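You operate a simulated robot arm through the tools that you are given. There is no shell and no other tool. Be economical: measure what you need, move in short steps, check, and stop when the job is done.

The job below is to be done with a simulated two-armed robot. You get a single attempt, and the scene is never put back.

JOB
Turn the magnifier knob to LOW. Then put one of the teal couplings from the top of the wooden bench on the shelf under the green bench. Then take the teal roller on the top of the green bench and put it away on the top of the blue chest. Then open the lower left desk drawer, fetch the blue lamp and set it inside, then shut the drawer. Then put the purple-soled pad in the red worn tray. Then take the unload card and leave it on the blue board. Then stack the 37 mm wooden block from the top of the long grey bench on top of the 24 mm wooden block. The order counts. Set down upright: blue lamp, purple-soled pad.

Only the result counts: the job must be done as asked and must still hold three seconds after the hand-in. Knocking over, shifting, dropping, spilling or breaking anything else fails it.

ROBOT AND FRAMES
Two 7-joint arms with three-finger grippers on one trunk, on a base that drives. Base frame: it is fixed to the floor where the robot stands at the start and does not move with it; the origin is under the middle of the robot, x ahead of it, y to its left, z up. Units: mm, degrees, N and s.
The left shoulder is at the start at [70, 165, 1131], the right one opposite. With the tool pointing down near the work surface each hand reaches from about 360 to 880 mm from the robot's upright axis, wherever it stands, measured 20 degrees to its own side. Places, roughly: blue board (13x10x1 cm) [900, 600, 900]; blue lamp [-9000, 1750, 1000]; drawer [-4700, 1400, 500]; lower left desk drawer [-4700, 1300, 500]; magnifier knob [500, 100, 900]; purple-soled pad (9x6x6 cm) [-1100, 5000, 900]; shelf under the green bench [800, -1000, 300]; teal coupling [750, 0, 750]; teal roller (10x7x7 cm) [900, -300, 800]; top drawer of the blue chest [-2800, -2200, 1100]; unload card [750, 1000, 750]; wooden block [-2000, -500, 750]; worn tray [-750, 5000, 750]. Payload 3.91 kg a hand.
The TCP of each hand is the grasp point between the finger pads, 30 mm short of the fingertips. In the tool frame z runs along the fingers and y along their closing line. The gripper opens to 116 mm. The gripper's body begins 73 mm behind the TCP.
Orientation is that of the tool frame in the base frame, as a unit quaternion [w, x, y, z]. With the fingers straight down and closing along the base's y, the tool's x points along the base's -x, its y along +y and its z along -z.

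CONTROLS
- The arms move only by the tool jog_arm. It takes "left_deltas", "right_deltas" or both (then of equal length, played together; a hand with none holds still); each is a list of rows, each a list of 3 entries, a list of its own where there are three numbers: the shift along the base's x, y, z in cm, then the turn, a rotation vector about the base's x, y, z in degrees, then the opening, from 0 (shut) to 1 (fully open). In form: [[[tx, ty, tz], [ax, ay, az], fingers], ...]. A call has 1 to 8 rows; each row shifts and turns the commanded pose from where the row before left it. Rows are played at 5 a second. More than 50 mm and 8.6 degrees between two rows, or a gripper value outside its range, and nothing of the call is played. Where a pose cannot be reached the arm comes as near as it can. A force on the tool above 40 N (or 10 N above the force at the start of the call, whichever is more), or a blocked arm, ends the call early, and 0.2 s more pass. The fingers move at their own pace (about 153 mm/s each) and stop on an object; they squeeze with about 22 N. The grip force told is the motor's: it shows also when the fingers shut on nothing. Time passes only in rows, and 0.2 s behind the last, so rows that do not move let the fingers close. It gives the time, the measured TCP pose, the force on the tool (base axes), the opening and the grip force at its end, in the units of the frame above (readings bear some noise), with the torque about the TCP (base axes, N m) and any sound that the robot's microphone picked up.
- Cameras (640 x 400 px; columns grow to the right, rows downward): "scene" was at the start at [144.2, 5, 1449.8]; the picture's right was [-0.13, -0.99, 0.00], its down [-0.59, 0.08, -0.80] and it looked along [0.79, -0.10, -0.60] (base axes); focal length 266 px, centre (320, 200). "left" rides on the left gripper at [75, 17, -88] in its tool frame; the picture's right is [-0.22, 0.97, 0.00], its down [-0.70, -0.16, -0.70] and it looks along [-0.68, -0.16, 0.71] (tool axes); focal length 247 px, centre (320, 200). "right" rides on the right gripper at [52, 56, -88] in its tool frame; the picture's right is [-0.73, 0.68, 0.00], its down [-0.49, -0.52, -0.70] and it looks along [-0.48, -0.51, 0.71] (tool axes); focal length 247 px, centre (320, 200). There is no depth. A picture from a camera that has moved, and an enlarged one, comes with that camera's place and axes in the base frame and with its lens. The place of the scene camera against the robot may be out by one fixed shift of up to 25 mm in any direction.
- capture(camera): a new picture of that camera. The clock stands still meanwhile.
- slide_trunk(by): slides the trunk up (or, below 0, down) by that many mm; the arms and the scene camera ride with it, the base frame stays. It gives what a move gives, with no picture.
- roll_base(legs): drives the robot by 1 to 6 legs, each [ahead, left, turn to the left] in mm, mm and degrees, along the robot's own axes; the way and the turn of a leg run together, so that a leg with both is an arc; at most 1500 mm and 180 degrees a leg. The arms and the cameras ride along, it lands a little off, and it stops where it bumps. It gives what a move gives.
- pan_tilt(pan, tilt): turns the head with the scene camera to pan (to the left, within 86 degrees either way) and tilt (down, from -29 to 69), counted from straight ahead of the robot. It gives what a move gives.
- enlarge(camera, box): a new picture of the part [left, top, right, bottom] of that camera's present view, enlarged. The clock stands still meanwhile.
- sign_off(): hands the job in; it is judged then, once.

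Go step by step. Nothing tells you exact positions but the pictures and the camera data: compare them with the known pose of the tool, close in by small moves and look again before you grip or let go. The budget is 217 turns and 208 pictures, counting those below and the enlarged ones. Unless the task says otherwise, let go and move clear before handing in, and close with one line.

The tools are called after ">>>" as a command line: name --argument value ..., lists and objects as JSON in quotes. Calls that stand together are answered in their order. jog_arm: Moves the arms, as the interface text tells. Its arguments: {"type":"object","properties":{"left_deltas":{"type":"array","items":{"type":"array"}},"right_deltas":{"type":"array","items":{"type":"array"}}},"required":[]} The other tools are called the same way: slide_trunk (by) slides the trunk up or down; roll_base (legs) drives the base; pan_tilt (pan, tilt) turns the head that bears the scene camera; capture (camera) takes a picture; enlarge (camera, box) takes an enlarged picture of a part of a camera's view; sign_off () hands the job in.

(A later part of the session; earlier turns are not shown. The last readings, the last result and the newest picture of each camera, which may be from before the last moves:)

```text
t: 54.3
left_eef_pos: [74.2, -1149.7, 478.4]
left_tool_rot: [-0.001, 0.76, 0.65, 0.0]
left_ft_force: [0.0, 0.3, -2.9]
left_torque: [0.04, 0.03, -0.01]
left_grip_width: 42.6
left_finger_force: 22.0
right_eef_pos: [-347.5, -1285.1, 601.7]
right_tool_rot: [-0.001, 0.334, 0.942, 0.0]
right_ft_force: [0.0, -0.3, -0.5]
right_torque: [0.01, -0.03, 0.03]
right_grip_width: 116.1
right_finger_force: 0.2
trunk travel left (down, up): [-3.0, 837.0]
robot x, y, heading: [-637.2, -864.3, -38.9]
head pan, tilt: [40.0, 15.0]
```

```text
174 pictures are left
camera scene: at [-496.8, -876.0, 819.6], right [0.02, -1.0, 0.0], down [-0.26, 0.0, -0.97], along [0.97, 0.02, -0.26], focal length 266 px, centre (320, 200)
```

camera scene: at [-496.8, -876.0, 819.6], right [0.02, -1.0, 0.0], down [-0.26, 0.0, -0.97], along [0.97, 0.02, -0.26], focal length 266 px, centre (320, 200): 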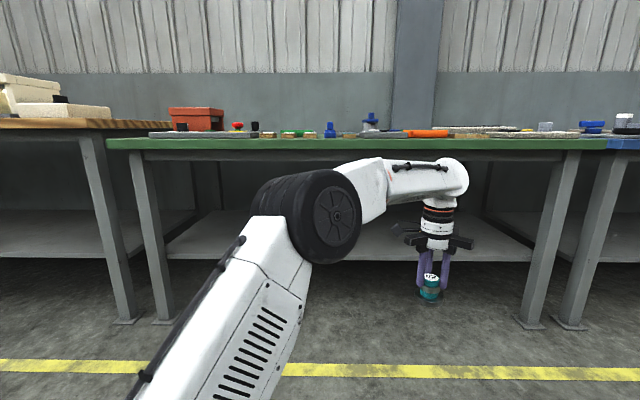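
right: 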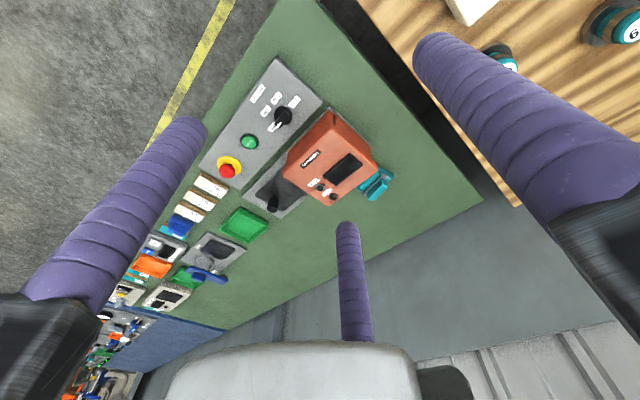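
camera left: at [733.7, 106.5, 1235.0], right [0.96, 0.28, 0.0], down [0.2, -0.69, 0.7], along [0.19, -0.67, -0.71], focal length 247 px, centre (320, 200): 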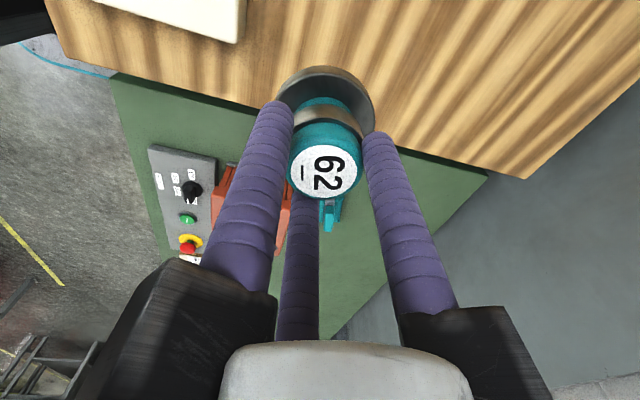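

The arm has about 90 mm to spare under the bench. I'll lower the coupling to a carry height of z≈388 and roll part of the way in, then look.

>>> jog_arm --left_deltas '[[[0, 0, -4.5], [0, 0, 0], 0], [[0, 0, -4.5], [0, 0, 0], 0]]'

>>> roll_base --legs '[[272, 220, 0]]'

>>> capture --camera "scene"

>>> capture --camera "left"

```text
t: 54.9
left_eef_pos: [71.6, -1150.2, 386.6]
left_tool_rot: [0.0, 0.76, 0.65, 0.0]
left_ft_force: [0.3, -0.1, -2.9]
left_torque: [-0.01, -0.01, 0.02]
left_grip_width: 41.9
left_finger_force: 22.1
right_eef_pos: [-346.4, -1285.1, 601.4]
right_tool_rot: [0.001, 0.333, 0.943, 0.0]
right_ft_force: [-0.1, 0.4, 0.8]
right_torque: [0.01, 0.02, -0.03]
right_grip_width: 116.1
right_finger_force: 0.0
trunk travel left (down, up): [-3.0, 837.0]
robot x, y, heading: [-635.6, -863.2, -38.5]
head pan, tilt: [40.0, 15.0]
```

```text
t: 57.1
left_eef_pos: [409.5, -1144.5, 387.8]
left_tool_rot: [0.0, 0.759, 0.651, 0.0]
left_ft_force: [0.2, -0.4, -3.0]
left_torque: [-0.02, 0.01, -0.01]
left_grip_width: 41.5
left_finger_force: 22.3
right_eef_pos: [-8.8, -1278.1, 601.9]
right_tool_rot: [0.0, 0.332, 0.943, 0.0]
right_ft_force: [0.3, 0.1, 0.0]
right_torque: [-0.04, -0.02, -0.04]
right_grip_width: 115.8
right_finger_force: 0.2
trunk travel left (down, up): [-3.0, 837.0]
robot x, y, heading: [-294.9, -852.4, -38.7]
head pan, tilt: [40.0, 15.0]
```

```text
173 pictures are left
camera scene: at [-158.8, -869.8, 819.6], right [0.02, -1.0, 0.0], down [-0.26, 0.0, -0.97], along [0.97, 0.02, -0.26], focal length 266 px, centre (320, 200)
```

scene: 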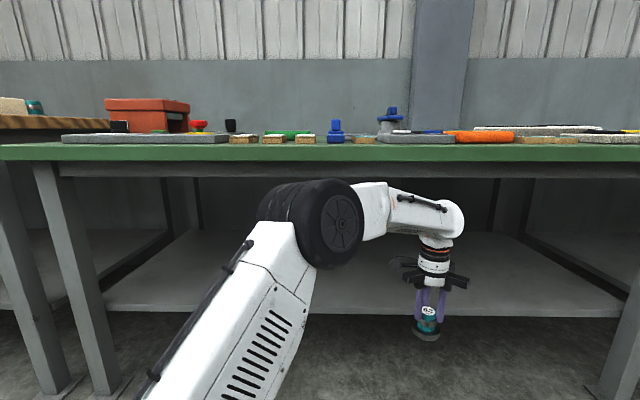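

```text
172 pictures are left
camera left: at [438.5, -1072.0, 477.9], right [0.93, -0.37, 0.0], down [-0.26, -0.66, 0.7], along [-0.26, -0.65, -0.71], focal length 247 px, centre (320, 200)
```

left: 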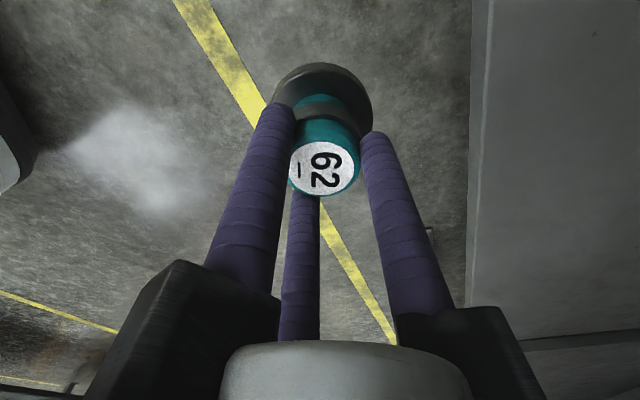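

The elbow may come close to the bench edge if I roll all the way, so I'll extend the arm first and check.

>>> jog_arm --left_deltas '[[[3.5, 0, 0], [0, 0, 0], 0], [[3.5, 0, 0], [0, 0, 0], 0], [[3, 0, 0], [0, 0, 0], 0]]'

>>> capture --camera "scene"

```text
t: 57.9
left_eef_pos: [512.7, -1144.4, 387.6]
left_tool_rot: [-0.001, 0.759, 0.651, -0.001]
left_ft_force: [1.1, 0.4, -0.8]
left_torque: [-0.04, -0.02, 0.0]
left_grip_width: 41.4
left_finger_force: 22.0
right_eef_pos: [-9.2, -1277.8, 601.7]
right_tool_rot: [0.0, 0.332, 0.943, 0.0]
right_ft_force: [-0.4, -1.0, 0.3]
right_torque: [0.0, -0.02, 0.0]
right_grip_width: 116.0
right_finger_force: 0.1
trunk travel left (down, up): [-3.0, 837.0]
robot x, y, heading: [-299.1, -855.2, -38.7]
head pan, tilt: [40.0, 15.0]
```

```text
171 pictures are left
camera scene: at [-159.0, -869.7, 819.7], right [0.02, -1.0, 0.0], down [-0.26, -0.01, -0.97], along [0.97, 0.02, -0.26], focal length 266 px, centre (320, 200)
```

scene: 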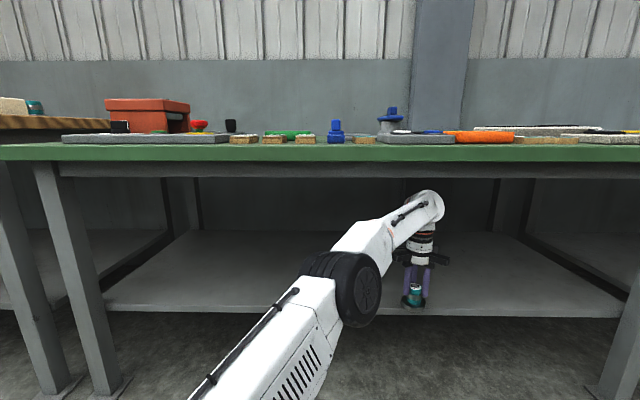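

>>> roll_base --legs '[[66, 53, 0]]'

>>> capture --camera "scene"

>>> capture --camera "left"

```text
t: 59.0
left_eef_pos: [597.8, -1146.4, 387.2]
left_tool_rot: [0.0, 0.76, 0.65, -0.001]
left_ft_force: [0.3, 0.5, -2.7]
left_torque: [0.01, 0.01, 0.0]
left_grip_width: 41.0
left_finger_force: 22.0
right_eef_pos: [77.3, -1281.1, 601.2]
right_tool_rot: [0.0, 0.332, 0.943, 0.0]
right_ft_force: [-0.5, 0.3, -0.2]
right_torque: [0.01, -0.02, 0.01]
right_grip_width: 115.8
right_finger_force: 0.1
trunk travel left (down, up): [-3.0, 837.0]
robot x, y, heading: [-211.0, -857.5, -39.1]
head pan, tilt: [40.0, 15.0]
```

```text
170 pictures are left
camera scene: at [-71.9, -870.6, 819.6], right [0.02, -1.0, 0.0], down [-0.26, 0.0, -0.97], along [0.97, 0.02, -0.26], focal length 266 px, centre (320, 200)
```

scene: 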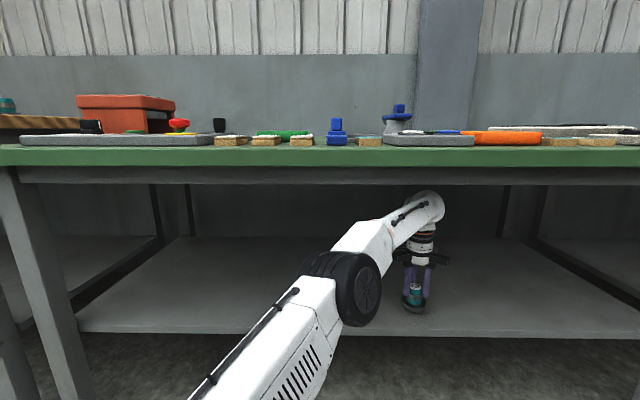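

```text
169 pictures are left
camera left: at [626.4, -1075.4, 477.6], right [0.93, -0.37, 0.0], down [-0.27, -0.66, 0.7], along [-0.26, -0.65, -0.71], focal length 247 px, centre (320, 200)
```

left: 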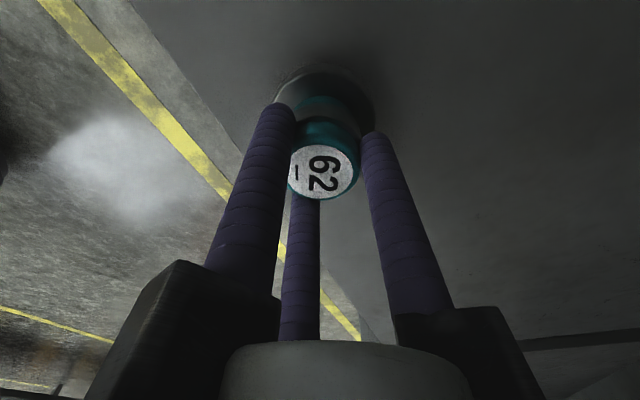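

>>> jog_arm --left_deltas '[[[0, 0, -1.5], [0, 0, 0], 0], [[0, 0, -1], [0, 0, 0], 0], [[0, 0, 0], [0, 0, 0], 0]]'

>>> enlarge --camera "scene" --box '[340, 180, 500, 340]'

```text
t: 59.8
left_eef_pos: [597.5, -1147.4, 364.8]
left_tool_rot: [0.001, 0.76, 0.65, 0.0]
left_ft_force: [1.9, -1.5, 14.2]
left_torque: [0.0, -0.1, 0.02]
left_grip_width: 41.1
left_finger_force: 22.2
right_eef_pos: [76.4, -1279.3, 602.7]
right_tool_rot: [0.0, 0.334, 0.943, 0.0]
right_ft_force: [0.4, 0.7, 0.0]
right_torque: [0.0, 0.02, 0.01]
right_grip_width: 116.2
right_finger_force: 0.1
trunk travel left (down, up): [-3.0, 837.0]
robot x, y, heading: [-211.7, -855.9, -38.8]
head pan, tilt: [40.0, 15.0]
```

```text
2.50 times, centred on (420, 260) of scene
camera zoom: at [-73.2, -870.2, 820.1], right [0.02, -1.0, 0.0], down [-0.26, -0.01, -0.97], along [0.97, 0.02, -0.26], focal length 666 px, centre (70, 50)
```

zoom: 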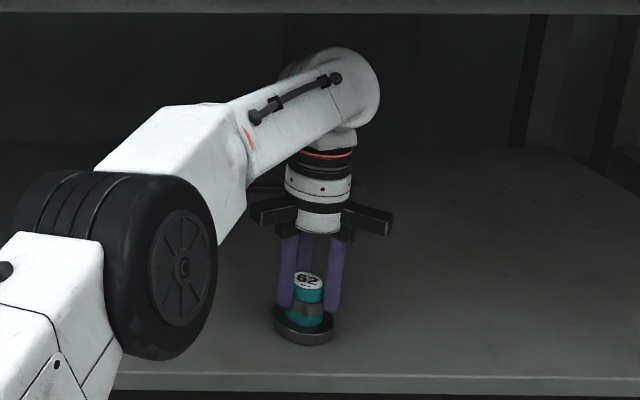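

The coupling is on the shelf. I'll release, rise and roll out.

>>> jog_arm --left_deltas '[[[0, 0, 0.1], [0, 0, 0], 0.3], [[0, 0, 0], [0, 0, 0], 0.6], [[0, 0, 0], [0, 0, 0], 0.7], [[0, 0, 2.2], [0, 0, 0], 0.7], [[0, 0, 2.2], [0, 0, 0], 0.7], [[0, 0, 0], [0, 0, 0], 0.7]]'

>>> capture --camera "left"

```text
t: 61.2
left_eef_pos: [595.4, -1146.1, 408.2]
left_tool_rot: [0.0, 0.76, 0.65, 0.0]
left_ft_force: [-0.4, 0.7, -0.4]
left_torque: [0.01, -0.01, 0.01]
left_grip_width: 81.2
left_finger_force: 0.1
right_eef_pos: [78.0, -1279.6, 602.0]
right_tool_rot: [-0.001, 0.333, 0.943, 0.0]
right_ft_force: [0.4, 0.1, 0.4]
right_torque: [0.01, 0.02, 0.01]
right_grip_width: 115.9
right_finger_force: 0.1
trunk travel left (down, up): [-3.0, 837.0]
robot x, y, heading: [-214.6, -853.2, -38.9]
head pan, tilt: [40.0, 15.0]
```

```text
167 pictures are left
camera left: at [624.8, -1074.6, 498.9], right [0.93, -0.37, 0.0], down [-0.27, -0.66, 0.7], along [-0.26, -0.65, -0.71], focal length 247 px, centre (320, 200)
```

left: 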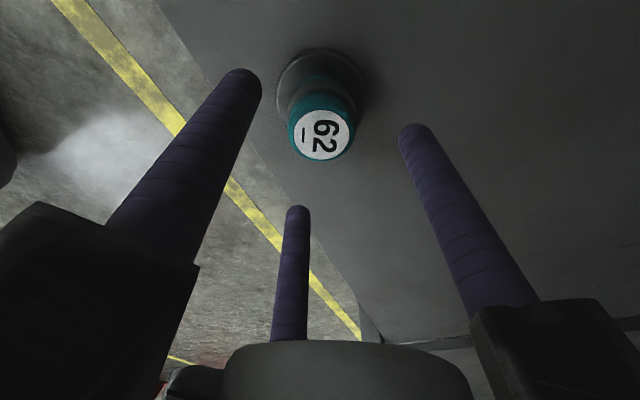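

>>> jog_arm --left_deltas '[[[0, 0, 1.5], [0, 0, 0], 1], [[0, 0, 0], [0, 0, 0], 1]]'

>>> enlarge --camera "scene" --box '[340, 180, 500, 340]'

```text
t: 61.8
left_eef_pos: [596.9, -1145.1, 423.6]
left_tool_rot: [0.0, 0.76, 0.65, 0.0]
left_ft_force: [-0.6, 0.1, -0.9]
left_torque: [-0.05, 0.02, 0.01]
left_grip_width: 116.2
left_finger_force: 0.0
right_eef_pos: [76.5, -1280.8, 602.9]
right_tool_rot: [0.001, 0.333, 0.943, 0.0]
right_ft_force: [0.5, -1.1, -0.3]
right_torque: [-0.04, -0.03, 0.01]
right_grip_width: 116.1
right_finger_force: 0.1
trunk travel left (down, up): [-3.0, 837.0]
robot x, y, heading: [-210.1, -856.5, -38.8]
head pan, tilt: [40.0, 15.0]
```

```text
2.50 times, centred on (420, 260) of scene
camera zoom: at [-72.2, -870.5, 819.7], right [0.02, -1.0, 0.0], down [-0.26, 0.0, -0.97], along [0.97, 0.02, -0.26], focal length 666 px, centre (70, 50)
```

zoom: 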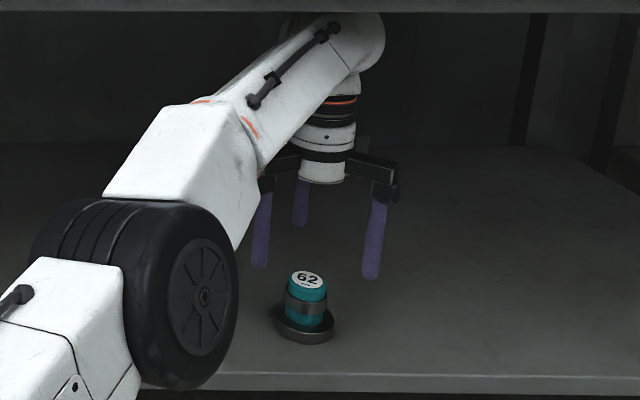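

>>> roll_base --legs '[[-350, -282, 0]]'

>>> capture --camera "scene"

```text
t: 64.5
left_eef_pos: [146.1, -1136.2, 423.4]
left_tool_rot: [0.0, 0.758, 0.652, 0.001]
left_ft_force: [1.1, 0.2, 0.0]
left_torque: [0.0, -0.03, -0.03]
left_grip_width: 115.8
left_finger_force: 0.1
right_eef_pos: [-372.5, -1274.8, 602.8]
right_tool_rot: [0.0, 0.33, 0.944, 0.0]
right_ft_force: [0.1, -0.9, -1.0]
right_torque: [0.02, -0.01, -0.01]
right_grip_width: 116.2
right_finger_force: 0.1
trunk travel left (down, up): [-3.0, 837.0]
robot x, y, heading: [-664.4, -854.9, -38.7]
head pan, tilt: [40.0, 15.0]
```

```text
165 pictures are left
camera scene: at [-523.8, -866.7, 819.7], right [0.02, -1.0, 0.0], down [-0.26, -0.01, -0.97], along [0.97, 0.02, -0.26], focal length 266 px, centre (320, 200)
```

scene: 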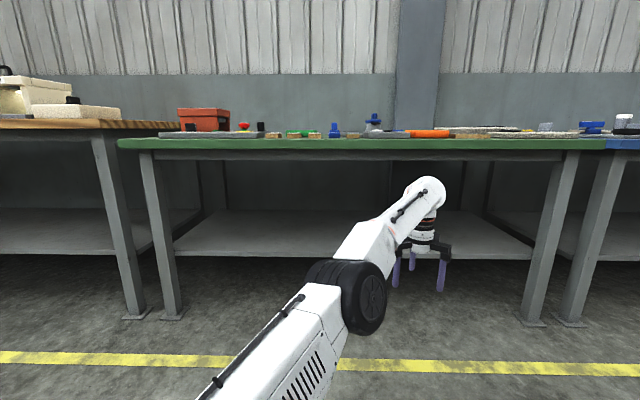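

The coupling is set. I'll raise the trunk, straighten up, tuck the left hand and go to the green bench for the teal roller near (880, −340).

>>> slide_trunk --by 400

>>> slide_trunk --by 300

>>> roll_base --legs '[[0, 0, 38.7], [0, 680, 0]]'

>>> jog_arm --left_deltas '[[[-4, 0, 2.5], [0, 0, 0], 1], [[-4, 0, 2.5], [0, 0, 0], 1], [[-4, 0, 2.5], [0, 0, 0], 1], [[-4, 0, 2.5], [0, 0, 0], 1], [[-4, 0, 0], [0, 0, 0], 1], [[-4, 0, 0], [0, 0, 0], 1]]'

>>> roll_base --legs '[[680, 0, 0]]'

>>> pan_tilt --pan -12 --tilt 40

>>> capture --camera "scene"

>>> capture --camera "right"

```text
t: 68.3
left_eef_pos: [146.9, -1135.9, 821.9]
left_tool_rot: [0.001, 0.757, 0.653, 0.0]
left_ft_force: [0.6, -0.6, 0.1]
left_torque: [0.0, -0.01, -0.01]
left_grip_width: 116.0
left_finger_force: 0.2
right_eef_pos: [-371.1, -1274.9, 1002.1]
right_tool_rot: [0.0, 0.33, 0.944, 0.0]
right_ft_force: [-0.2, -0.5, -0.4]
right_torque: [-0.02, -0.04, -0.04]
right_grip_width: 115.9
right_finger_force: 0.1
trunk travel left (down, up): [-403.0, 437.0]
robot x, y, heading: [-665.0, -850.6, -38.8]
head pan, tilt: [40.0, 15.0]
```

```text
t: 71.3
left_eef_pos: [146.2, -1135.8, 1121.9]
left_tool_rot: [0.0, 0.758, 0.653, 0.0]
left_ft_force: [-0.5, -0.6, -0.6]
left_torque: [-0.01, 0.0, -0.02]
left_grip_width: 116.2
left_finger_force: 0.1
right_eef_pos: [-370.2, -1275.2, 1303.0]
right_tool_rot: [0.0, 0.329, 0.944, -0.001]
right_ft_force: [0.1, -0.3, -0.3]
right_torque: [-0.03, 0.02, -0.04]
right_grip_width: 116.0
right_finger_force: 0.1
trunk travel left (down, up): [-703.0, 137.0]
robot x, y, heading: [-666.3, -852.6, -38.9]
head pan, tilt: [40.0, 15.0]
```

```text
t: 76.9
left_eef_pos: [151.3, 101.5, 1122.7]
left_tool_rot: [0.0, 0.504, 0.863, 0.0]
left_ft_force: [-0.2, 0.6, 0.7]
left_torque: [0.01, 0.01, -0.02]
left_grip_width: 115.8
left_finger_force: 0.0
right_eef_pos: [-171.4, -326.6, 1302.4]
right_tool_rot: [0.0, 0.004, 1.0, 0.0]
right_ft_force: [0.7, 0.1, -0.5]
right_torque: [0.0, 0.0, 0.0]
right_grip_width: 116.2
right_finger_force: 0.3
trunk travel left (down, up): [-703.0, 137.0]
robot x, y, heading: [-658.9, -174.0, -0.6]
head pan, tilt: [40.0, 15.0]
```

```text
t: 78.3
left_eef_pos: [-92.1, 99.9, 1223.3]
left_tool_rot: [0.001, 0.504, 0.864, 0.001]
left_ft_force: [-1.0, 0.7, 0.3]
left_torque: [-0.01, -0.03, -0.02]
left_grip_width: 115.6
left_finger_force: 0.0
right_eef_pos: [-175.3, -327.0, 1303.7]
right_tool_rot: [0.002, 0.005, 1.0, 0.001]
right_ft_force: [-0.9, -0.3, 0.4]
right_torque: [-0.01, -0.04, -0.01]
right_grip_width: 116.0
right_finger_force: 0.1
trunk travel left (down, up): [-703.0, 137.0]
robot x, y, heading: [-665.3, -175.2, -0.4]
head pan, tilt: [40.0, 15.0]
```

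```text
t: 82.0
left_eef_pos: [580.0, 102.0, 1222.3]
left_tool_rot: [0.001, 0.501, 0.866, 0.001]
left_ft_force: [0.3, 0.2, -0.3]
left_torque: [0.02, 0.0, 0.02]
left_grip_width: 116.0
left_finger_force: 0.0
right_eef_pos: [500.8, -326.1, 1302.6]
right_tool_rot: [0.0, 0.001, 1.0, 0.0]
right_ft_force: [-0.2, 0.3, 0.1]
right_torque: [0.03, 0.0, -0.01]
right_grip_width: 115.9
right_finger_force: 0.0
trunk travel left (down, up): [-703.0, 137.0]
robot x, y, heading: [11.4, -178.5, -0.1]
head pan, tilt: [40.0, 15.0]
```

```text
t: 83.2
left_eef_pos: [579.5, 101.8, 1222.2]
left_tool_rot: [0.0, 0.501, 0.866, 0.0]
left_ft_force: [0.7, 0.6, -0.6]
left_torque: [0.0, -0.01, -0.02]
left_grip_width: 115.8
left_finger_force: 0.1
right_eef_pos: [501.3, -325.6, 1301.9]
right_tool_rot: [0.0, 0.0, 1.0, -0.001]
right_ft_force: [-0.2, 1.3, -0.3]
right_torque: [-0.01, 0.02, 0.03]
right_grip_width: 116.0
right_finger_force: 0.1
trunk travel left (down, up): [-703.0, 137.0]
robot x, y, heading: [9.7, -180.1, -0.4]
head pan, tilt: [-12.0, 40.0]
```

```text
164 pictures are left
camera scene: at [151.4, -179.6, 1480.2], right [-0.21, -0.98, 0.0], down [-0.63, 0.13, -0.77], along [0.75, -0.16, -0.64], focal length 266 px, centre (320, 200)
```

scene: 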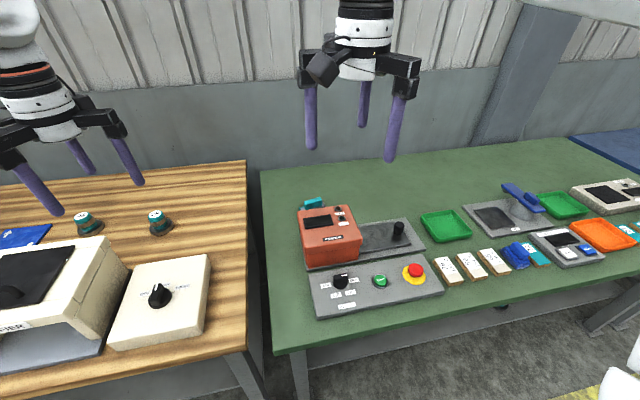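

```text
163 pictures are left
camera right: at [447.8, -270.6, 1390.2], right [0.73, 0.68, 0.0], down [0.49, -0.52, 0.7], along [0.48, -0.51, -0.71], focal length 247 px, centre (320, 200)
```

right: 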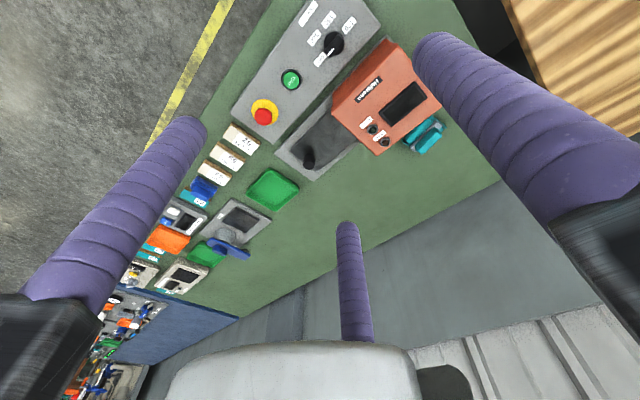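

>>> enlarge --camera "right" --box '[370, 90, 470, 170]'

>>> enlarge --camera "scene" --box '[280, 180, 380, 270]'

```text
5.00 times, centred on (420, 130) of right
camera zoom: at [447.8, -270.6, 1390.2], right [0.73, 0.68, 0.0], down [0.49, -0.52, 0.7], along [0.48, -0.51, -0.71], focal length 1235 px, centre (-180, 550)
```

zoom: 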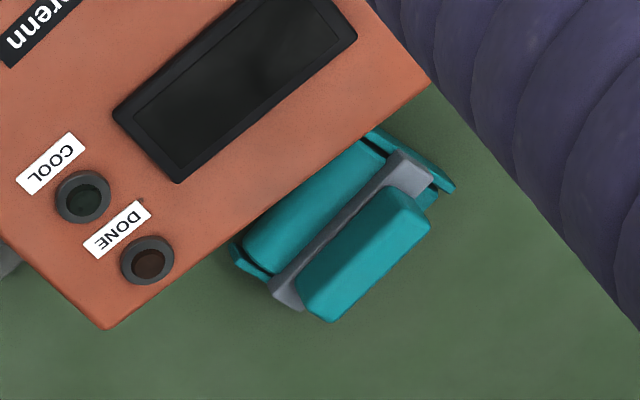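

```text
4.44 times, centred on (330, 225) of scene
camera zoom: at [151.4, -179.6, 1480.2], right [-0.21, -0.98, 0.0], down [-0.63, 0.13, -0.77], along [0.75, -0.16, -0.64], focal length 1184 px, centre (276, 89)
```

zoom: 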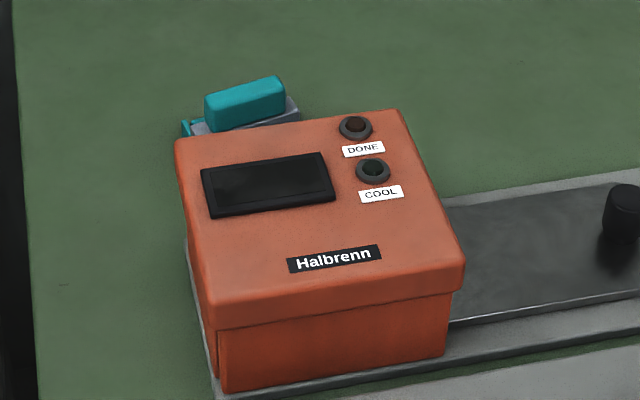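

The roller has a teal handle block on top and sits close behind the orange heater. I'll roll a little nearer and bring the right hand above it.

>>> roll_base --legs '[[70, 0, 0]]'

>>> jog_arm --right_deltas '[[[4, 0, -3], [0, 0, 0], 1], [[4, 0, -3], [0, 0, 0], 1], [[4, 0, -3], [0, 0, 0], 1], [[4, 0, -3], [0, 0, 0], 1], [[4, 0, -3], [0, 0, 0], 1], [[4, 0, -3], [0, 0, 0], 1], [[4, 0, -3], [0, 0, 0], 1]]'

>>> capture --camera "right"

>>> capture --camera "scene"

```text
t: 84.3
left_eef_pos: [644.5, 100.3, 1224.1]
left_tool_rot: [0.002, 0.5, 0.866, 0.002]
left_ft_force: [-0.7, -1.7, 0.8]
left_torque: [-0.01, 0.01, -0.02]
left_grip_width: 116.1
left_finger_force: 0.1
right_eef_pos: [564.3, -325.4, 1303.7]
right_tool_rot: [0.002, 0.0, 1.0, 0.001]
right_ft_force: [0.0, 0.6, 0.3]
right_torque: [-0.02, 0.0, -0.01]
right_grip_width: 115.8
right_finger_force: 0.0
trunk travel left (down, up): [-703.0, 137.0]
robot x, y, heading: [80.0, -179.8, -0.3]
head pan, tilt: [-12.0, 40.0]
```

```text
t: 85.9
left_eef_pos: [648.9, 100.8, 1222.8]
left_tool_rot: [0.0, 0.5, 0.866, 0.0]
left_ft_force: [1.0, -0.2, -0.5]
left_torque: [0.02, 0.0, -0.01]
left_grip_width: 116.0
left_finger_force: 0.0
right_eef_pos: [696.6, -326.1, 1202.1]
right_tool_rot: [0.004, 0.004, 1.0, 0.001]
right_ft_force: [-0.4, -0.5, -0.9]
right_torque: [0.03, -0.02, 0.0]
right_grip_width: 115.9
right_finger_force: 0.1
right hand out of reach, approached as far as the arm can: row 4, 5, 6, 7
trunk travel left (down, up): [-703.0, 137.0]
robot x, y, heading: [74.9, -181.5, -0.3]
head pan, tilt: [-12.0, 40.0]
```

```text
160 pictures are left
camera right: at [644.2, -270.5, 1289.3], right [0.74, 0.68, 0.01], down [0.48, -0.53, 0.7], along [0.48, -0.51, -0.71], focal length 247 px, centre (320, 200)
```

right: 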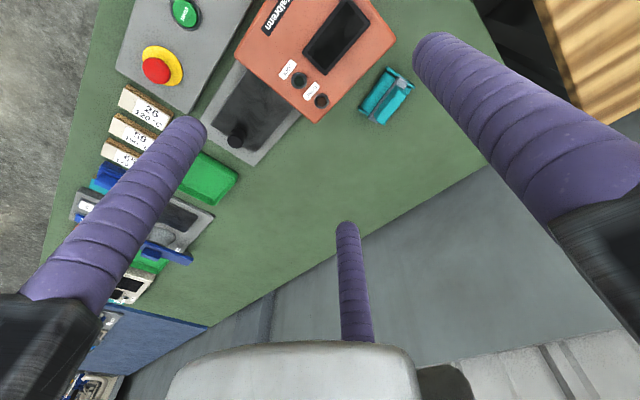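

```text
159 pictures are left
camera scene: at [219.3, -180.3, 1480.1], right [-0.21, -0.98, 0.0], down [-0.63, 0.13, -0.77], along [0.75, -0.16, -0.64], focal length 266 px, centre (320, 200)
```

scene: 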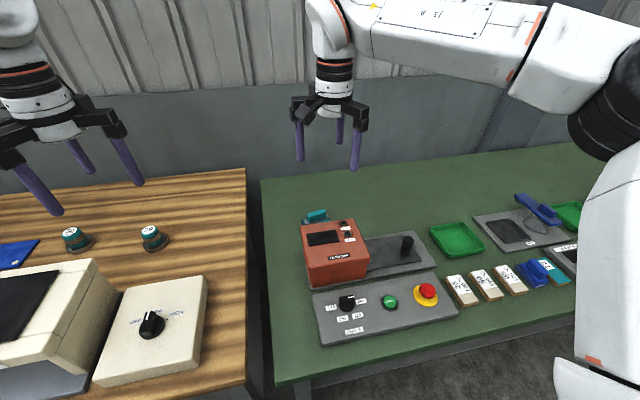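

The roller is at about (851, −320) with its handle near z 870. I'll lower first to regain reach.

>>> jog_arm --right_deltas '[[[0, 0, -4], [0, 0, 0], 1], [[0, 0, -4], [0, 0, 0], 1]]'

```text
t: 86.5
left_eef_pos: [648.9, 101.3, 1221.2]
left_tool_rot: [0.0, 0.5, 0.866, 0.001]
left_ft_force: [0.9, 0.9, -0.4]
left_torque: [0.02, 0.01, -0.02]
left_grip_width: 116.3
left_finger_force: 0.2
right_eef_pos: [700.9, -325.4, 1118.7]
right_tool_rot: [0.001, 0.0, 1.0, 0.0]
right_ft_force: [0.8, 0.6, 0.3]
right_torque: [0.03, 0.0, 0.01]
right_grip_width: 115.5
right_finger_force: 0.0
trunk travel left (down, up): [-703.0, 137.0]
robot x, y, heading: [82.0, -176.3, -0.0]
head pan, tilt: [-12.0, 40.0]
```

>>> jog_arm --right_deltas '[[[3, 0, -3], [0, 0, -6], 1], [[3, 0, -3], [0, 0, -6], 1], [[3, 0, -2], [0, 0, -6], 1], [[3, 0, -2], [0, 0, 0], 1], [[1.8, 0.3, -2], [0, 0, 0], 1]]'

>>> capture --camera "right"

>>> enlarge --camera "scene" --box '[240, 100, 400, 300]'

```text
t: 87.7
left_eef_pos: [648.5, 100.4, 1221.7]
left_tool_rot: [0.0, 0.5, 0.866, 0.0]
left_ft_force: [0.1, -0.3, 0.0]
left_torque: [-0.01, 0.02, -0.03]
left_grip_width: 116.2
left_finger_force: 0.1
right_eef_pos: [834.8, -320.7, 1000.3]
right_tool_rot: [0.0, 0.156, 0.988, 0.0]
right_ft_force: [1.3, 0.7, -0.1]
right_torque: [0.04, 0.01, -0.01]
right_grip_width: 115.8
right_finger_force: 0.2
trunk travel left (down, up): [-703.0, 137.0]
robot x, y, heading: [80.2, -178.3, -0.4]
head pan, tilt: [-12.0, 40.0]
```

```text
158 pictures are left
camera right: at [801.5, -252.4, 1087.6], right [0.91, 0.42, 0.0], down [0.3, -0.65, 0.7], along [0.29, -0.64, -0.71], focal length 247 px, centre (320, 200)
```

right: 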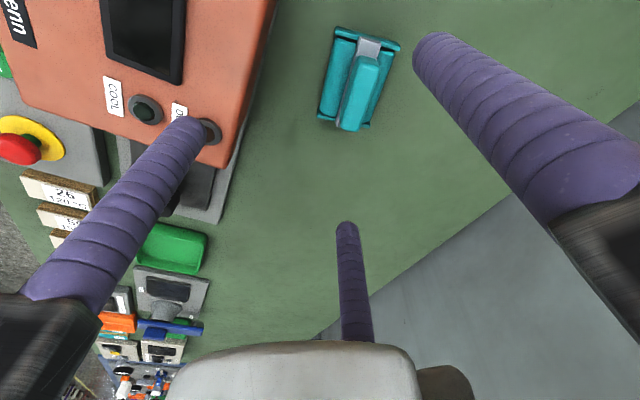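

```text
2.00 times, centred on (320, 200) of scene
camera zoom: at [219.7, -179.4, 1480.1], right [-0.21, -0.98, 0.0], down [-0.63, 0.13, -0.77], along [0.75, -0.16, -0.64], focal length 533 px, centre (320, 200)
```

zoom: 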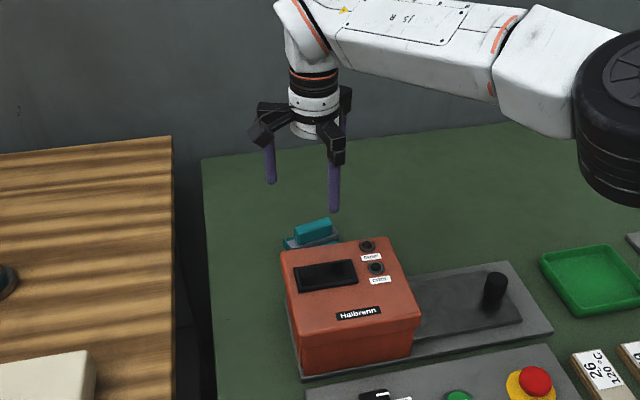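

>>> jog_arm --right_deltas '[[[2, 0.4, -2.5], [0, 0, 2], 0.8], [[1.1, 0.4, -2.5], [0, 0, 0], 0.7], [[0, 0, -1], [0, 0, 0], 0.7], [[0, 0, 0], [0, 0, 0], 0.7]]'

>>> capture --camera "right"

>>> enlarge --camera "scene" --box '[260, 140, 380, 260]'

```text
t: 88.7
left_eef_pos: [649.3, 101.5, 1221.1]
left_tool_rot: [0.0, 0.5, 0.866, 0.0]
left_ft_force: [0.2, 0.0, -0.2]
left_torque: [0.0, 0.02, -0.04]
left_grip_width: 115.9
left_finger_force: 0.0
right_eef_pos: [866.7, -313.7, 939.1]
right_tool_rot: [0.0, 0.14, 0.99, 0.0]
right_ft_force: [-0.1, -0.8, -0.3]
right_torque: [0.02, 0.01, 0.0]
right_grip_width: 81.0
right_finger_force: 0.1
trunk travel left (down, up): [-703.0, 137.0]
robot x, y, heading: [79.4, -177.2, -0.0]
head pan, tilt: [-12.0, 40.0]
```

```text
156 pictures are left
camera right: at [831.0, -246.1, 1026.5], right [0.89, 0.45, 0.0], down [0.32, -0.64, 0.7], along [0.32, -0.62, -0.71], focal length 247 px, centre (320, 200)
```

right: 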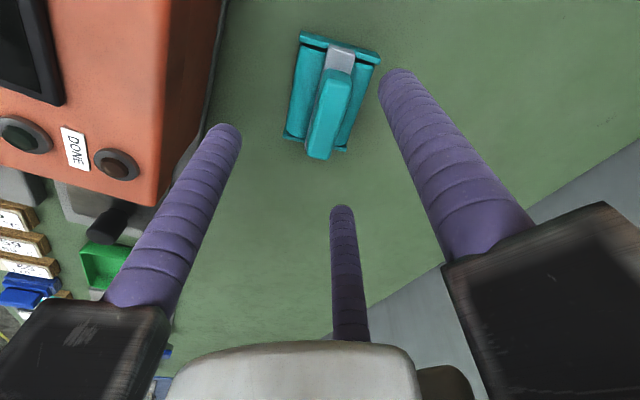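

```text
3.33 times, centred on (320, 200) of scene
camera zoom: at [219.5, -179.5, 1480.0], right [-0.21, -0.98, 0.0], down [-0.63, 0.13, -0.77], along [0.75, -0.16, -0.64], focal length 888 px, centre (320, 200)
```

zoom: 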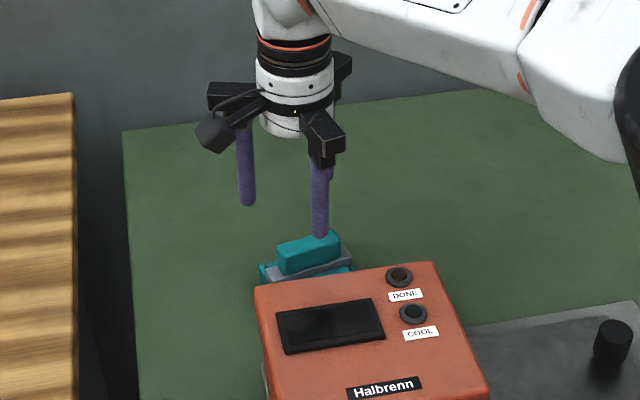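

>>> enlarge --camera "right" --box '[260, 20, 400, 180]'

```text
2.50 times, centred on (330, 100) of right
camera zoom: at [831.0, -246.1, 1026.5], right [0.89, 0.45, 0.0], down [0.32, -0.64, 0.7], along [0.32, -0.62, -0.71], focal length 617 px, centre (295, 450)
```

zoom: 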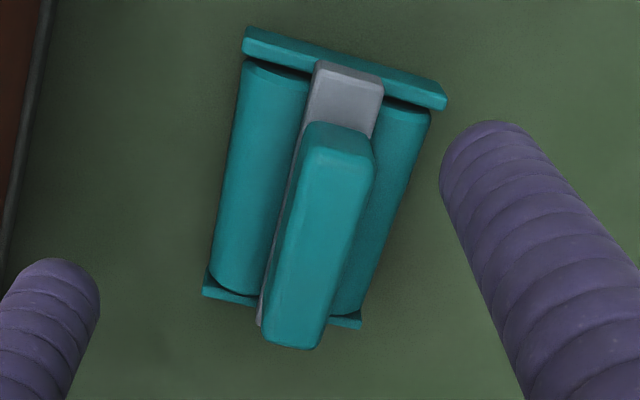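

The handle centre is near (872, −310) with its top at about 872 and its axis about 105°. I'll lower around it and grip.

>>> jog_arm --right_deltas '[[[1.0, 0.45, -2], [0, 0, 0], 0.6], [[0, 0, -2], [0, 0, 0], 0.6], [[0, 0, -1.3], [0, 0, 0], 0.6], [[0, 0, 0], [0, 0, 0], 0.6]]'

>>> capture --camera "right"

>>> enlarge --camera "scene" --box '[260, 140, 380, 260]'

```text
t: 89.7
left_eef_pos: [648.6, 100.9, 1222.2]
left_tool_rot: [-0.001, 0.5, 0.866, 0.0]
left_ft_force: [0.0, -0.5, -0.8]
left_torque: [0.02, -0.02, 0.0]
left_grip_width: 116.1
left_finger_force: 0.0
right_eef_pos: [876.0, -308.8, 888.0]
right_tool_rot: [-0.001, 0.139, 0.99, 0.0]
right_ft_force: [-0.3, -0.3, 0.2]
right_torque: [0.0, 0.05, 0.01]
right_grip_width: 69.5
right_finger_force: 0.1
trunk travel left (down, up): [-703.0, 137.0]
robot x, y, heading: [72.5, -178.3, 0.0]
head pan, tilt: [-12.0, 40.0]
```

```text
153 pictures are left
camera right: at [840.6, -242.5, 975.7], right [0.89, 0.45, 0.0], down [0.32, -0.64, 0.7], along [0.32, -0.62, -0.71], focal length 247 px, centre (320, 200)
```

right: 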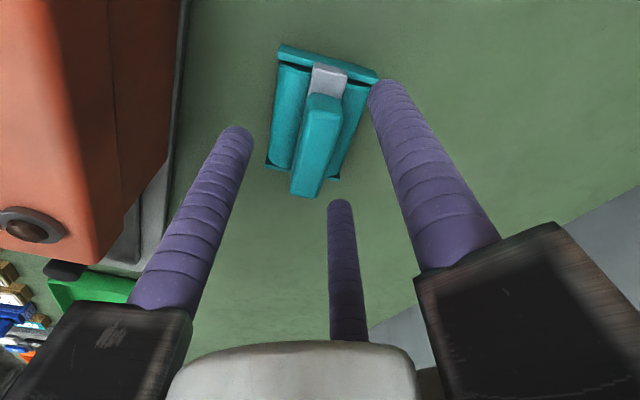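

```text
3.33 times, centred on (320, 200) of scene
camera zoom: at [219.0, -179.5, 1480.1], right [-0.21, -0.98, 0.0], down [-0.63, 0.13, -0.77], along [0.75, -0.16, -0.64], focal length 888 px, centre (320, 200)
```

zoom: 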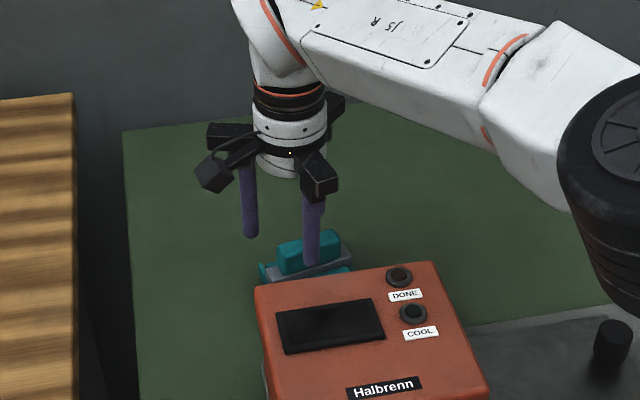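

>>> jog_arm --right_deltas '[[[-0.1, 0.6, -0.3], [0, 0, 0], 0.6], [[0, 0, 0], [0, 0, 0], 0.4], [[0, 0, 0], [0, 0, 0], 0.2], [[0, 0, 0], [0, 0, 0], 0], [[0, 0, 0], [0, 0, 0], 0]]'

>>> capture --camera "right"

```text
t: 90.9
left_eef_pos: [649.0, 101.8, 1221.9]
left_tool_rot: [0.001, 0.501, 0.866, 0.0]
left_ft_force: [0.3, -0.5, 0.4]
left_torque: [-0.01, 0.02, -0.02]
left_grip_width: 115.9
left_finger_force: 0.0
right_eef_pos: [875.6, -303.5, 884.0]
right_tool_rot: [0.0, 0.139, 0.99, 0.0]
right_ft_force: [-0.8, -0.4, -0.2]
right_torque: [-0.01, -0.01, 0.01]
right_grip_width: 9.4
right_finger_force: 21.6
trunk travel left (down, up): [-703.0, 137.0]
robot x, y, heading: [76.5, -179.4, -0.2]
head pan, tilt: [-12.0, 40.0]
```

```text
151 pictures are left
camera right: at [840.5, -236.3, 972.2], right [0.89, 0.45, 0.0], down [0.32, -0.64, 0.7], along [0.32, -0.62, -0.71], focal length 247 px, centre (320, 200)
```

right: 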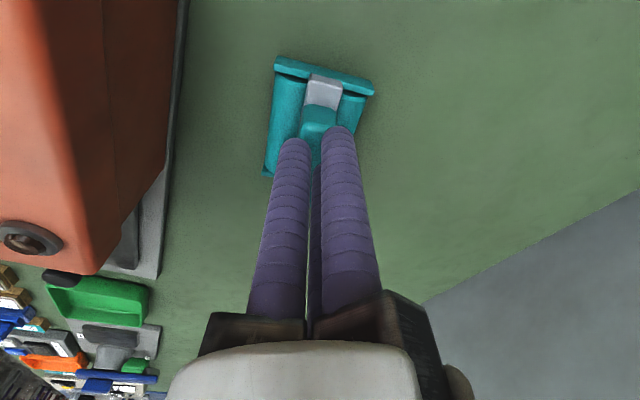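

The fingers shut above the handle, so it sits lower than I reckoned. I'll open, recentre and go lower.

>>> jog_arm --right_deltas '[[[0, 0, 0.5], [0, 0, 0], 0.4], [[0, -0.6, 0], [0, 0, 0], 0.6], [[0, 0, -1.5], [0, 0, 0], 0.6], [[0, 0, -0.7], [0, 0, 0], 0.6], [[0, 0, 0], [0, 0, 0], 0.6]]'

>>> capture --camera "right"

```text
t: 92.1
left_eef_pos: [647.9, 101.5, 1222.3]
left_tool_rot: [0.0, 0.5, 0.866, 0.001]
left_ft_force: [0.4, -0.8, 0.1]
left_torque: [-0.04, 0.01, 0.03]
left_grip_width: 116.0
left_finger_force: 0.1
right_eef_pos: [875.1, -310.4, 866.0]
right_tool_rot: [0.0, 0.139, 0.99, 0.0]
right_ft_force: [-0.5, 0.0, 0.8]
right_torque: [-0.02, -0.03, 0.0]
right_grip_width: 69.5
right_finger_force: 0.1
trunk travel left (down, up): [-703.0, 137.0]
robot x, y, heading: [78.5, -179.1, 0.0]
head pan, tilt: [-12.0, 40.0]
```

```text
150 pictures are left
camera right: at [840.2, -242.3, 953.8], right [0.89, 0.45, 0.0], down [0.32, -0.64, 0.7], along [0.32, -0.62, -0.71], focal length 247 px, centre (320, 200)
```

right: 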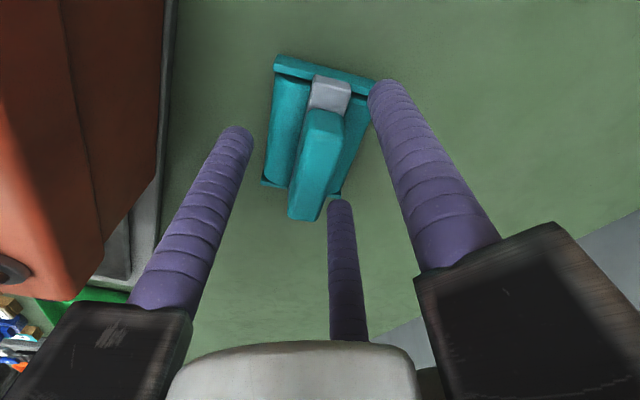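

>>> jog_arm --right_deltas '[[[0, 0, -0.4], [0, 0, 0], 0.6], [[0, 0, 0], [0, 0, 0], 0.4], [[0, 0, 0], [0, 0, 0], 0.2], [[0, 0, 0], [0, 0, 0], 0], [[0, 0, 0], [0, 0, 0], 0]]'

>>> capture --camera "right"

```text
t: 93.3
left_eef_pos: [648.4, 102.1, 1221.2]
left_tool_rot: [0.0, 0.5, 0.866, 0.001]
left_ft_force: [-0.1, 0.3, 0.2]
left_torque: [0.01, -0.03, 0.01]
left_grip_width: 116.1
left_finger_force: 0.0
right_eef_pos: [875.7, -309.5, 861.9]
right_tool_rot: [0.001, 0.139, 0.99, 0.0]
right_ft_force: [-0.9, 0.6, 1.0]
right_torque: [0.0, 0.04, -0.11]
right_grip_width: 32.7
right_finger_force: 22.4
trunk travel left (down, up): [-703.0, 137.0]
robot x, y, heading: [79.4, -178.5, -0.1]
head pan, tilt: [-12.0, 40.0]
```

```text
149 pictures are left
camera right: at [840.3, -242.1, 949.8], right [0.89, 0.45, 0.0], down [0.32, -0.64, 0.7], along [0.32, -0.62, -0.71], focal length 247 px, centre (320, 200)
```

right: 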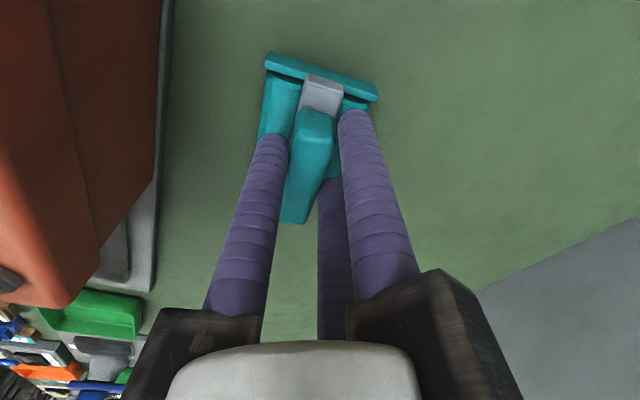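

Gripped at 32.7 mm with the handle held between one finger and two. I'll lift and check.

>>> jog_arm --right_deltas '[[[0, 0, 1], [0, 0, 0], 0], [[0, 0, 2], [0, 0, 0], 0], [[0, 0, 4], [0, 0, 0], 0], [[0, 0, 5], [0, 0, 0], 0], [[-1, 0, 5], [0, 0, 0], 0]]'

>>> capture --camera "right"

>>> capture --camera "scene"

```text
refused: row 5 steps farther than a row can; nothing moved
```

```text
148 pictures are left
camera right: at [840.3, -242.1, 949.8], right [0.89, 0.45, 0.0], down [0.32, -0.64, 0.7], along [0.32, -0.62, -0.71], focal length 247 px, centre (320, 200)
```

right: 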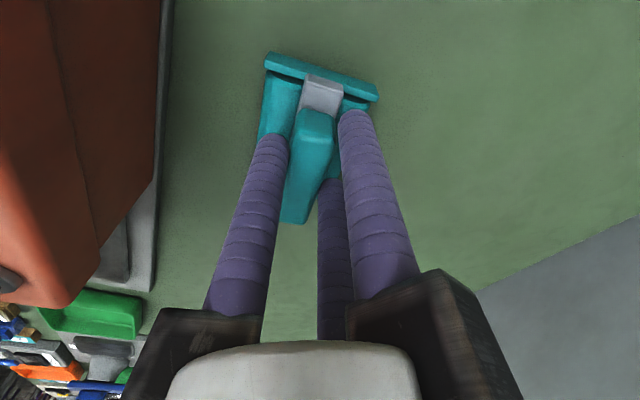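

```text
147 pictures are left
camera scene: at [218.8, -179.6, 1480.1], right [-0.21, -0.98, 0.0], down [-0.63, 0.13, -0.77], along [0.75, -0.16, -0.64], focal length 266 px, centre (320, 200)
```

scene: 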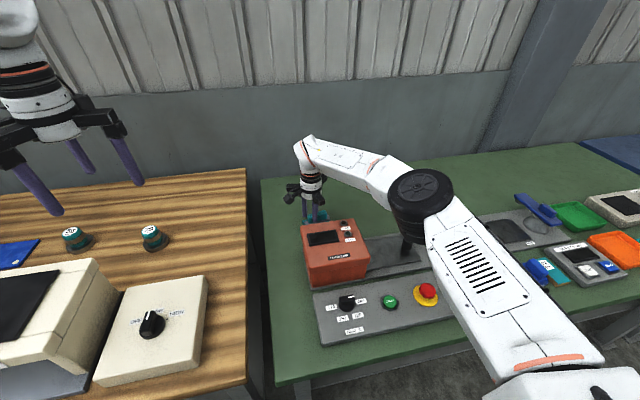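

>>> jog_arm --right_deltas '[[[0, 0, 1], [0, 0, 0], 0], [[0, 0, 2], [0, 0, 0], 0], [[0, 0, 4], [0, 0, 0], 0], [[0, 0, 4.5], [0, 0, 0], 0], [[-1, 0, 4.5], [0, 0, 0], 0], [[-2, 0, 4], [0, 0, 0], 0]]'

>>> capture --camera "right"

>>> capture --camera "scene"

```text
t: 94.7
left_eef_pos: [646.6, 101.1, 1222.1]
left_tool_rot: [0.001, 0.5, 0.866, 0.001]
left_ft_force: [0.2, 0.2, 0.5]
left_torque: [0.0, -0.04, 0.0]
left_grip_width: 115.8
left_finger_force: 0.1
right_eef_pos: [845.7, -309.3, 1061.9]
right_tool_rot: [0.0, 0.139, 0.99, 0.0]
right_ft_force: [-0.4, 0.3, -3.6]
right_torque: [0.05, -0.01, 0.03]
right_grip_width: 32.7
right_finger_force: 22.2
trunk travel left (down, up): [-703.0, 137.0]
robot x, y, heading: [77.8, -176.5, -0.1]
head pan, tilt: [-12.0, 40.0]
```

```text
146 pictures are left
camera right: at [810.2, -242.7, 1149.5], right [0.89, 0.45, 0.0], down [0.32, -0.64, 0.7], along [0.32, -0.62, -0.71], focal length 247 px, centre (320, 200)
```

right: 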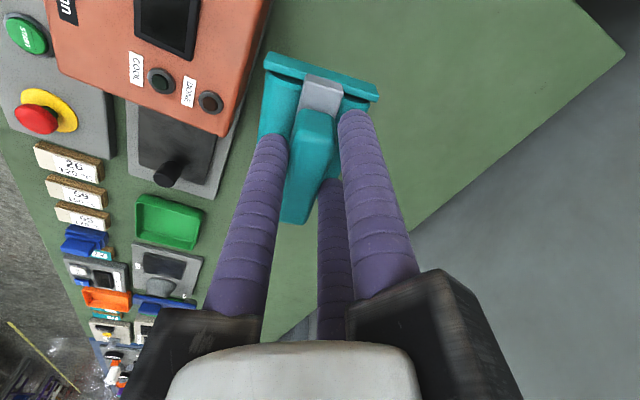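

```text
145 pictures are left
camera scene: at [217.1, -179.8, 1480.2], right [-0.21, -0.98, 0.0], down [-0.63, 0.13, -0.77], along [0.75, -0.16, -0.64], focal length 266 px, centre (320, 200)
```

scene: 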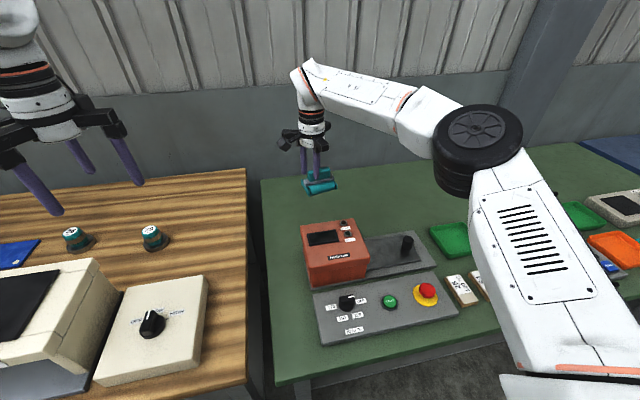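

The roller is held. I'll roll back from the bench, tuck the hand and turn to find the blue chest.

>>> roll_base --legs '[[-750, 0, 0]]'

>>> jog_arm --right_deltas '[[[-4, -1, 2], [0, 0, 0], 0], [[-4, -1, 2], [0, 0, 0], 0], [[-4, -1, 2], [0, 0, 0], 0], [[-4, -1, 2], [0, 0, 0], 0], [[-4, -1, 2], [0, 0, 0], 0], [[-4, -1, 2], [0, 0, 0], 0], [[-4, -1, 2], [0, 0, 0], 0]]'

>>> roll_base --legs '[[0, 0, -140]]'

>>> pan_tilt --pan 0 --tilt 15

>>> capture --camera "scene"

```text
t: 98.7
left_eef_pos: [-92.0, 97.7, 1221.2]
left_tool_rot: [-0.001, 0.511, 0.86, 0.0]
left_ft_force: [0.2, 0.0, -0.2]
left_torque: [-0.01, 0.03, 0.0]
left_grip_width: 116.0
left_finger_force: 0.2
right_eef_pos: [97.2, -317.4, 1061.0]
right_tool_rot: [0.001, 0.15, 0.989, 0.0]
right_ft_force: [0.0, -0.3, -2.5]
right_torque: [0.08, -0.05, 0.01]
right_grip_width: 32.9
right_finger_force: 21.6
trunk travel left (down, up): [-703.0, 137.0]
robot x, y, heading: [-671.9, -172.5, -1.1]
head pan, tilt: [-12.0, 40.0]
```

```text
t: 100.3
left_eef_pos: [-95.2, 96.8, 1222.4]
left_tool_rot: [0.003, 0.51, 0.86, 0.0]
left_ft_force: [0.6, 0.1, 0.7]
left_torque: [0.03, -0.01, -0.01]
left_grip_width: 116.0
left_finger_force: 0.1
right_eef_pos: [-187.1, -391.5, 1203.9]
right_tool_rot: [0.001, 0.15, 0.989, 0.001]
right_ft_force: [0.0, -0.1, -3.2]
right_torque: [0.05, -0.02, 0.0]
right_grip_width: 32.6
right_finger_force: 22.8
trunk travel left (down, up): [-703.0, 137.0]
robot x, y, heading: [-670.7, -166.7, -1.3]
head pan, tilt: [-12.0, 40.0]
```

```text
t: 106.4
left_eef_pos: [-910.7, -756.7, 1221.6]
left_tool_rot: [0.0, 0.987, -0.16, 0.0]
left_ft_force: [0.3, 0.0, 0.1]
left_torque: [0.01, 0.03, 0.02]
left_grip_width: 116.1
left_finger_force: 0.1
right_eef_pos: [-1176.5, -336.2, 1204.1]
right_tool_rot: [0.0, 0.975, 0.221, 0.0]
right_ft_force: [0.2, 0.3, -2.2]
right_torque: [-0.06, -0.04, -0.03]
right_grip_width: 32.1
right_finger_force: 22.1
trunk travel left (down, up): [-703.0, 137.0]
robot x, y, heading: [-670.5, -169.7, -138.7]
head pan, tilt: [-12.0, 40.0]
```

```text
t: 107.3
left_eef_pos: [-912.4, -756.2, 1222.3]
left_tool_rot: [-0.001, 0.987, -0.161, 0.0]
left_ft_force: [-0.2, 0.5, 0.7]
left_torque: [-0.03, 0.01, -0.01]
left_grip_width: 116.0
left_finger_force: 0.0
right_eef_pos: [-1177.2, -335.5, 1202.8]
right_tool_rot: [0.0, 0.975, 0.221, 0.001]
right_ft_force: [0.8, 0.6, -3.1]
right_torque: [-0.04, -0.05, -0.03]
right_grip_width: 32.0
right_finger_force: 22.5
trunk travel left (down, up): [-703.0, 137.0]
robot x, y, heading: [-664.1, -167.9, -138.7]
head pan, tilt: [0.0, 15.0]
```

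```text
144 pictures are left
camera scene: at [-769.9, -247.5, 1519.6], right [-0.66, 0.75, 0.0], down [0.2, 0.17, -0.97], along [-0.72, -0.64, -0.26], focal length 266 px, centre (320, 200)
```

scene: 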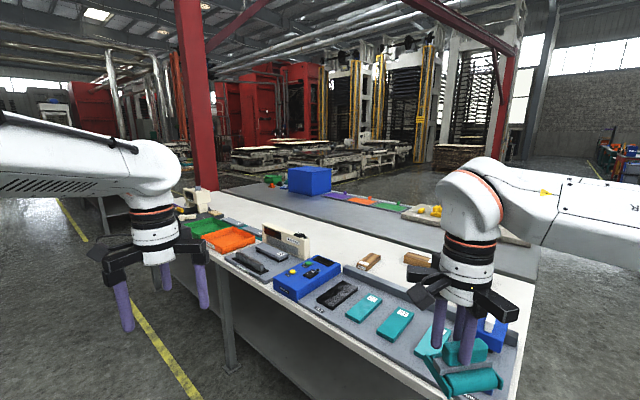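

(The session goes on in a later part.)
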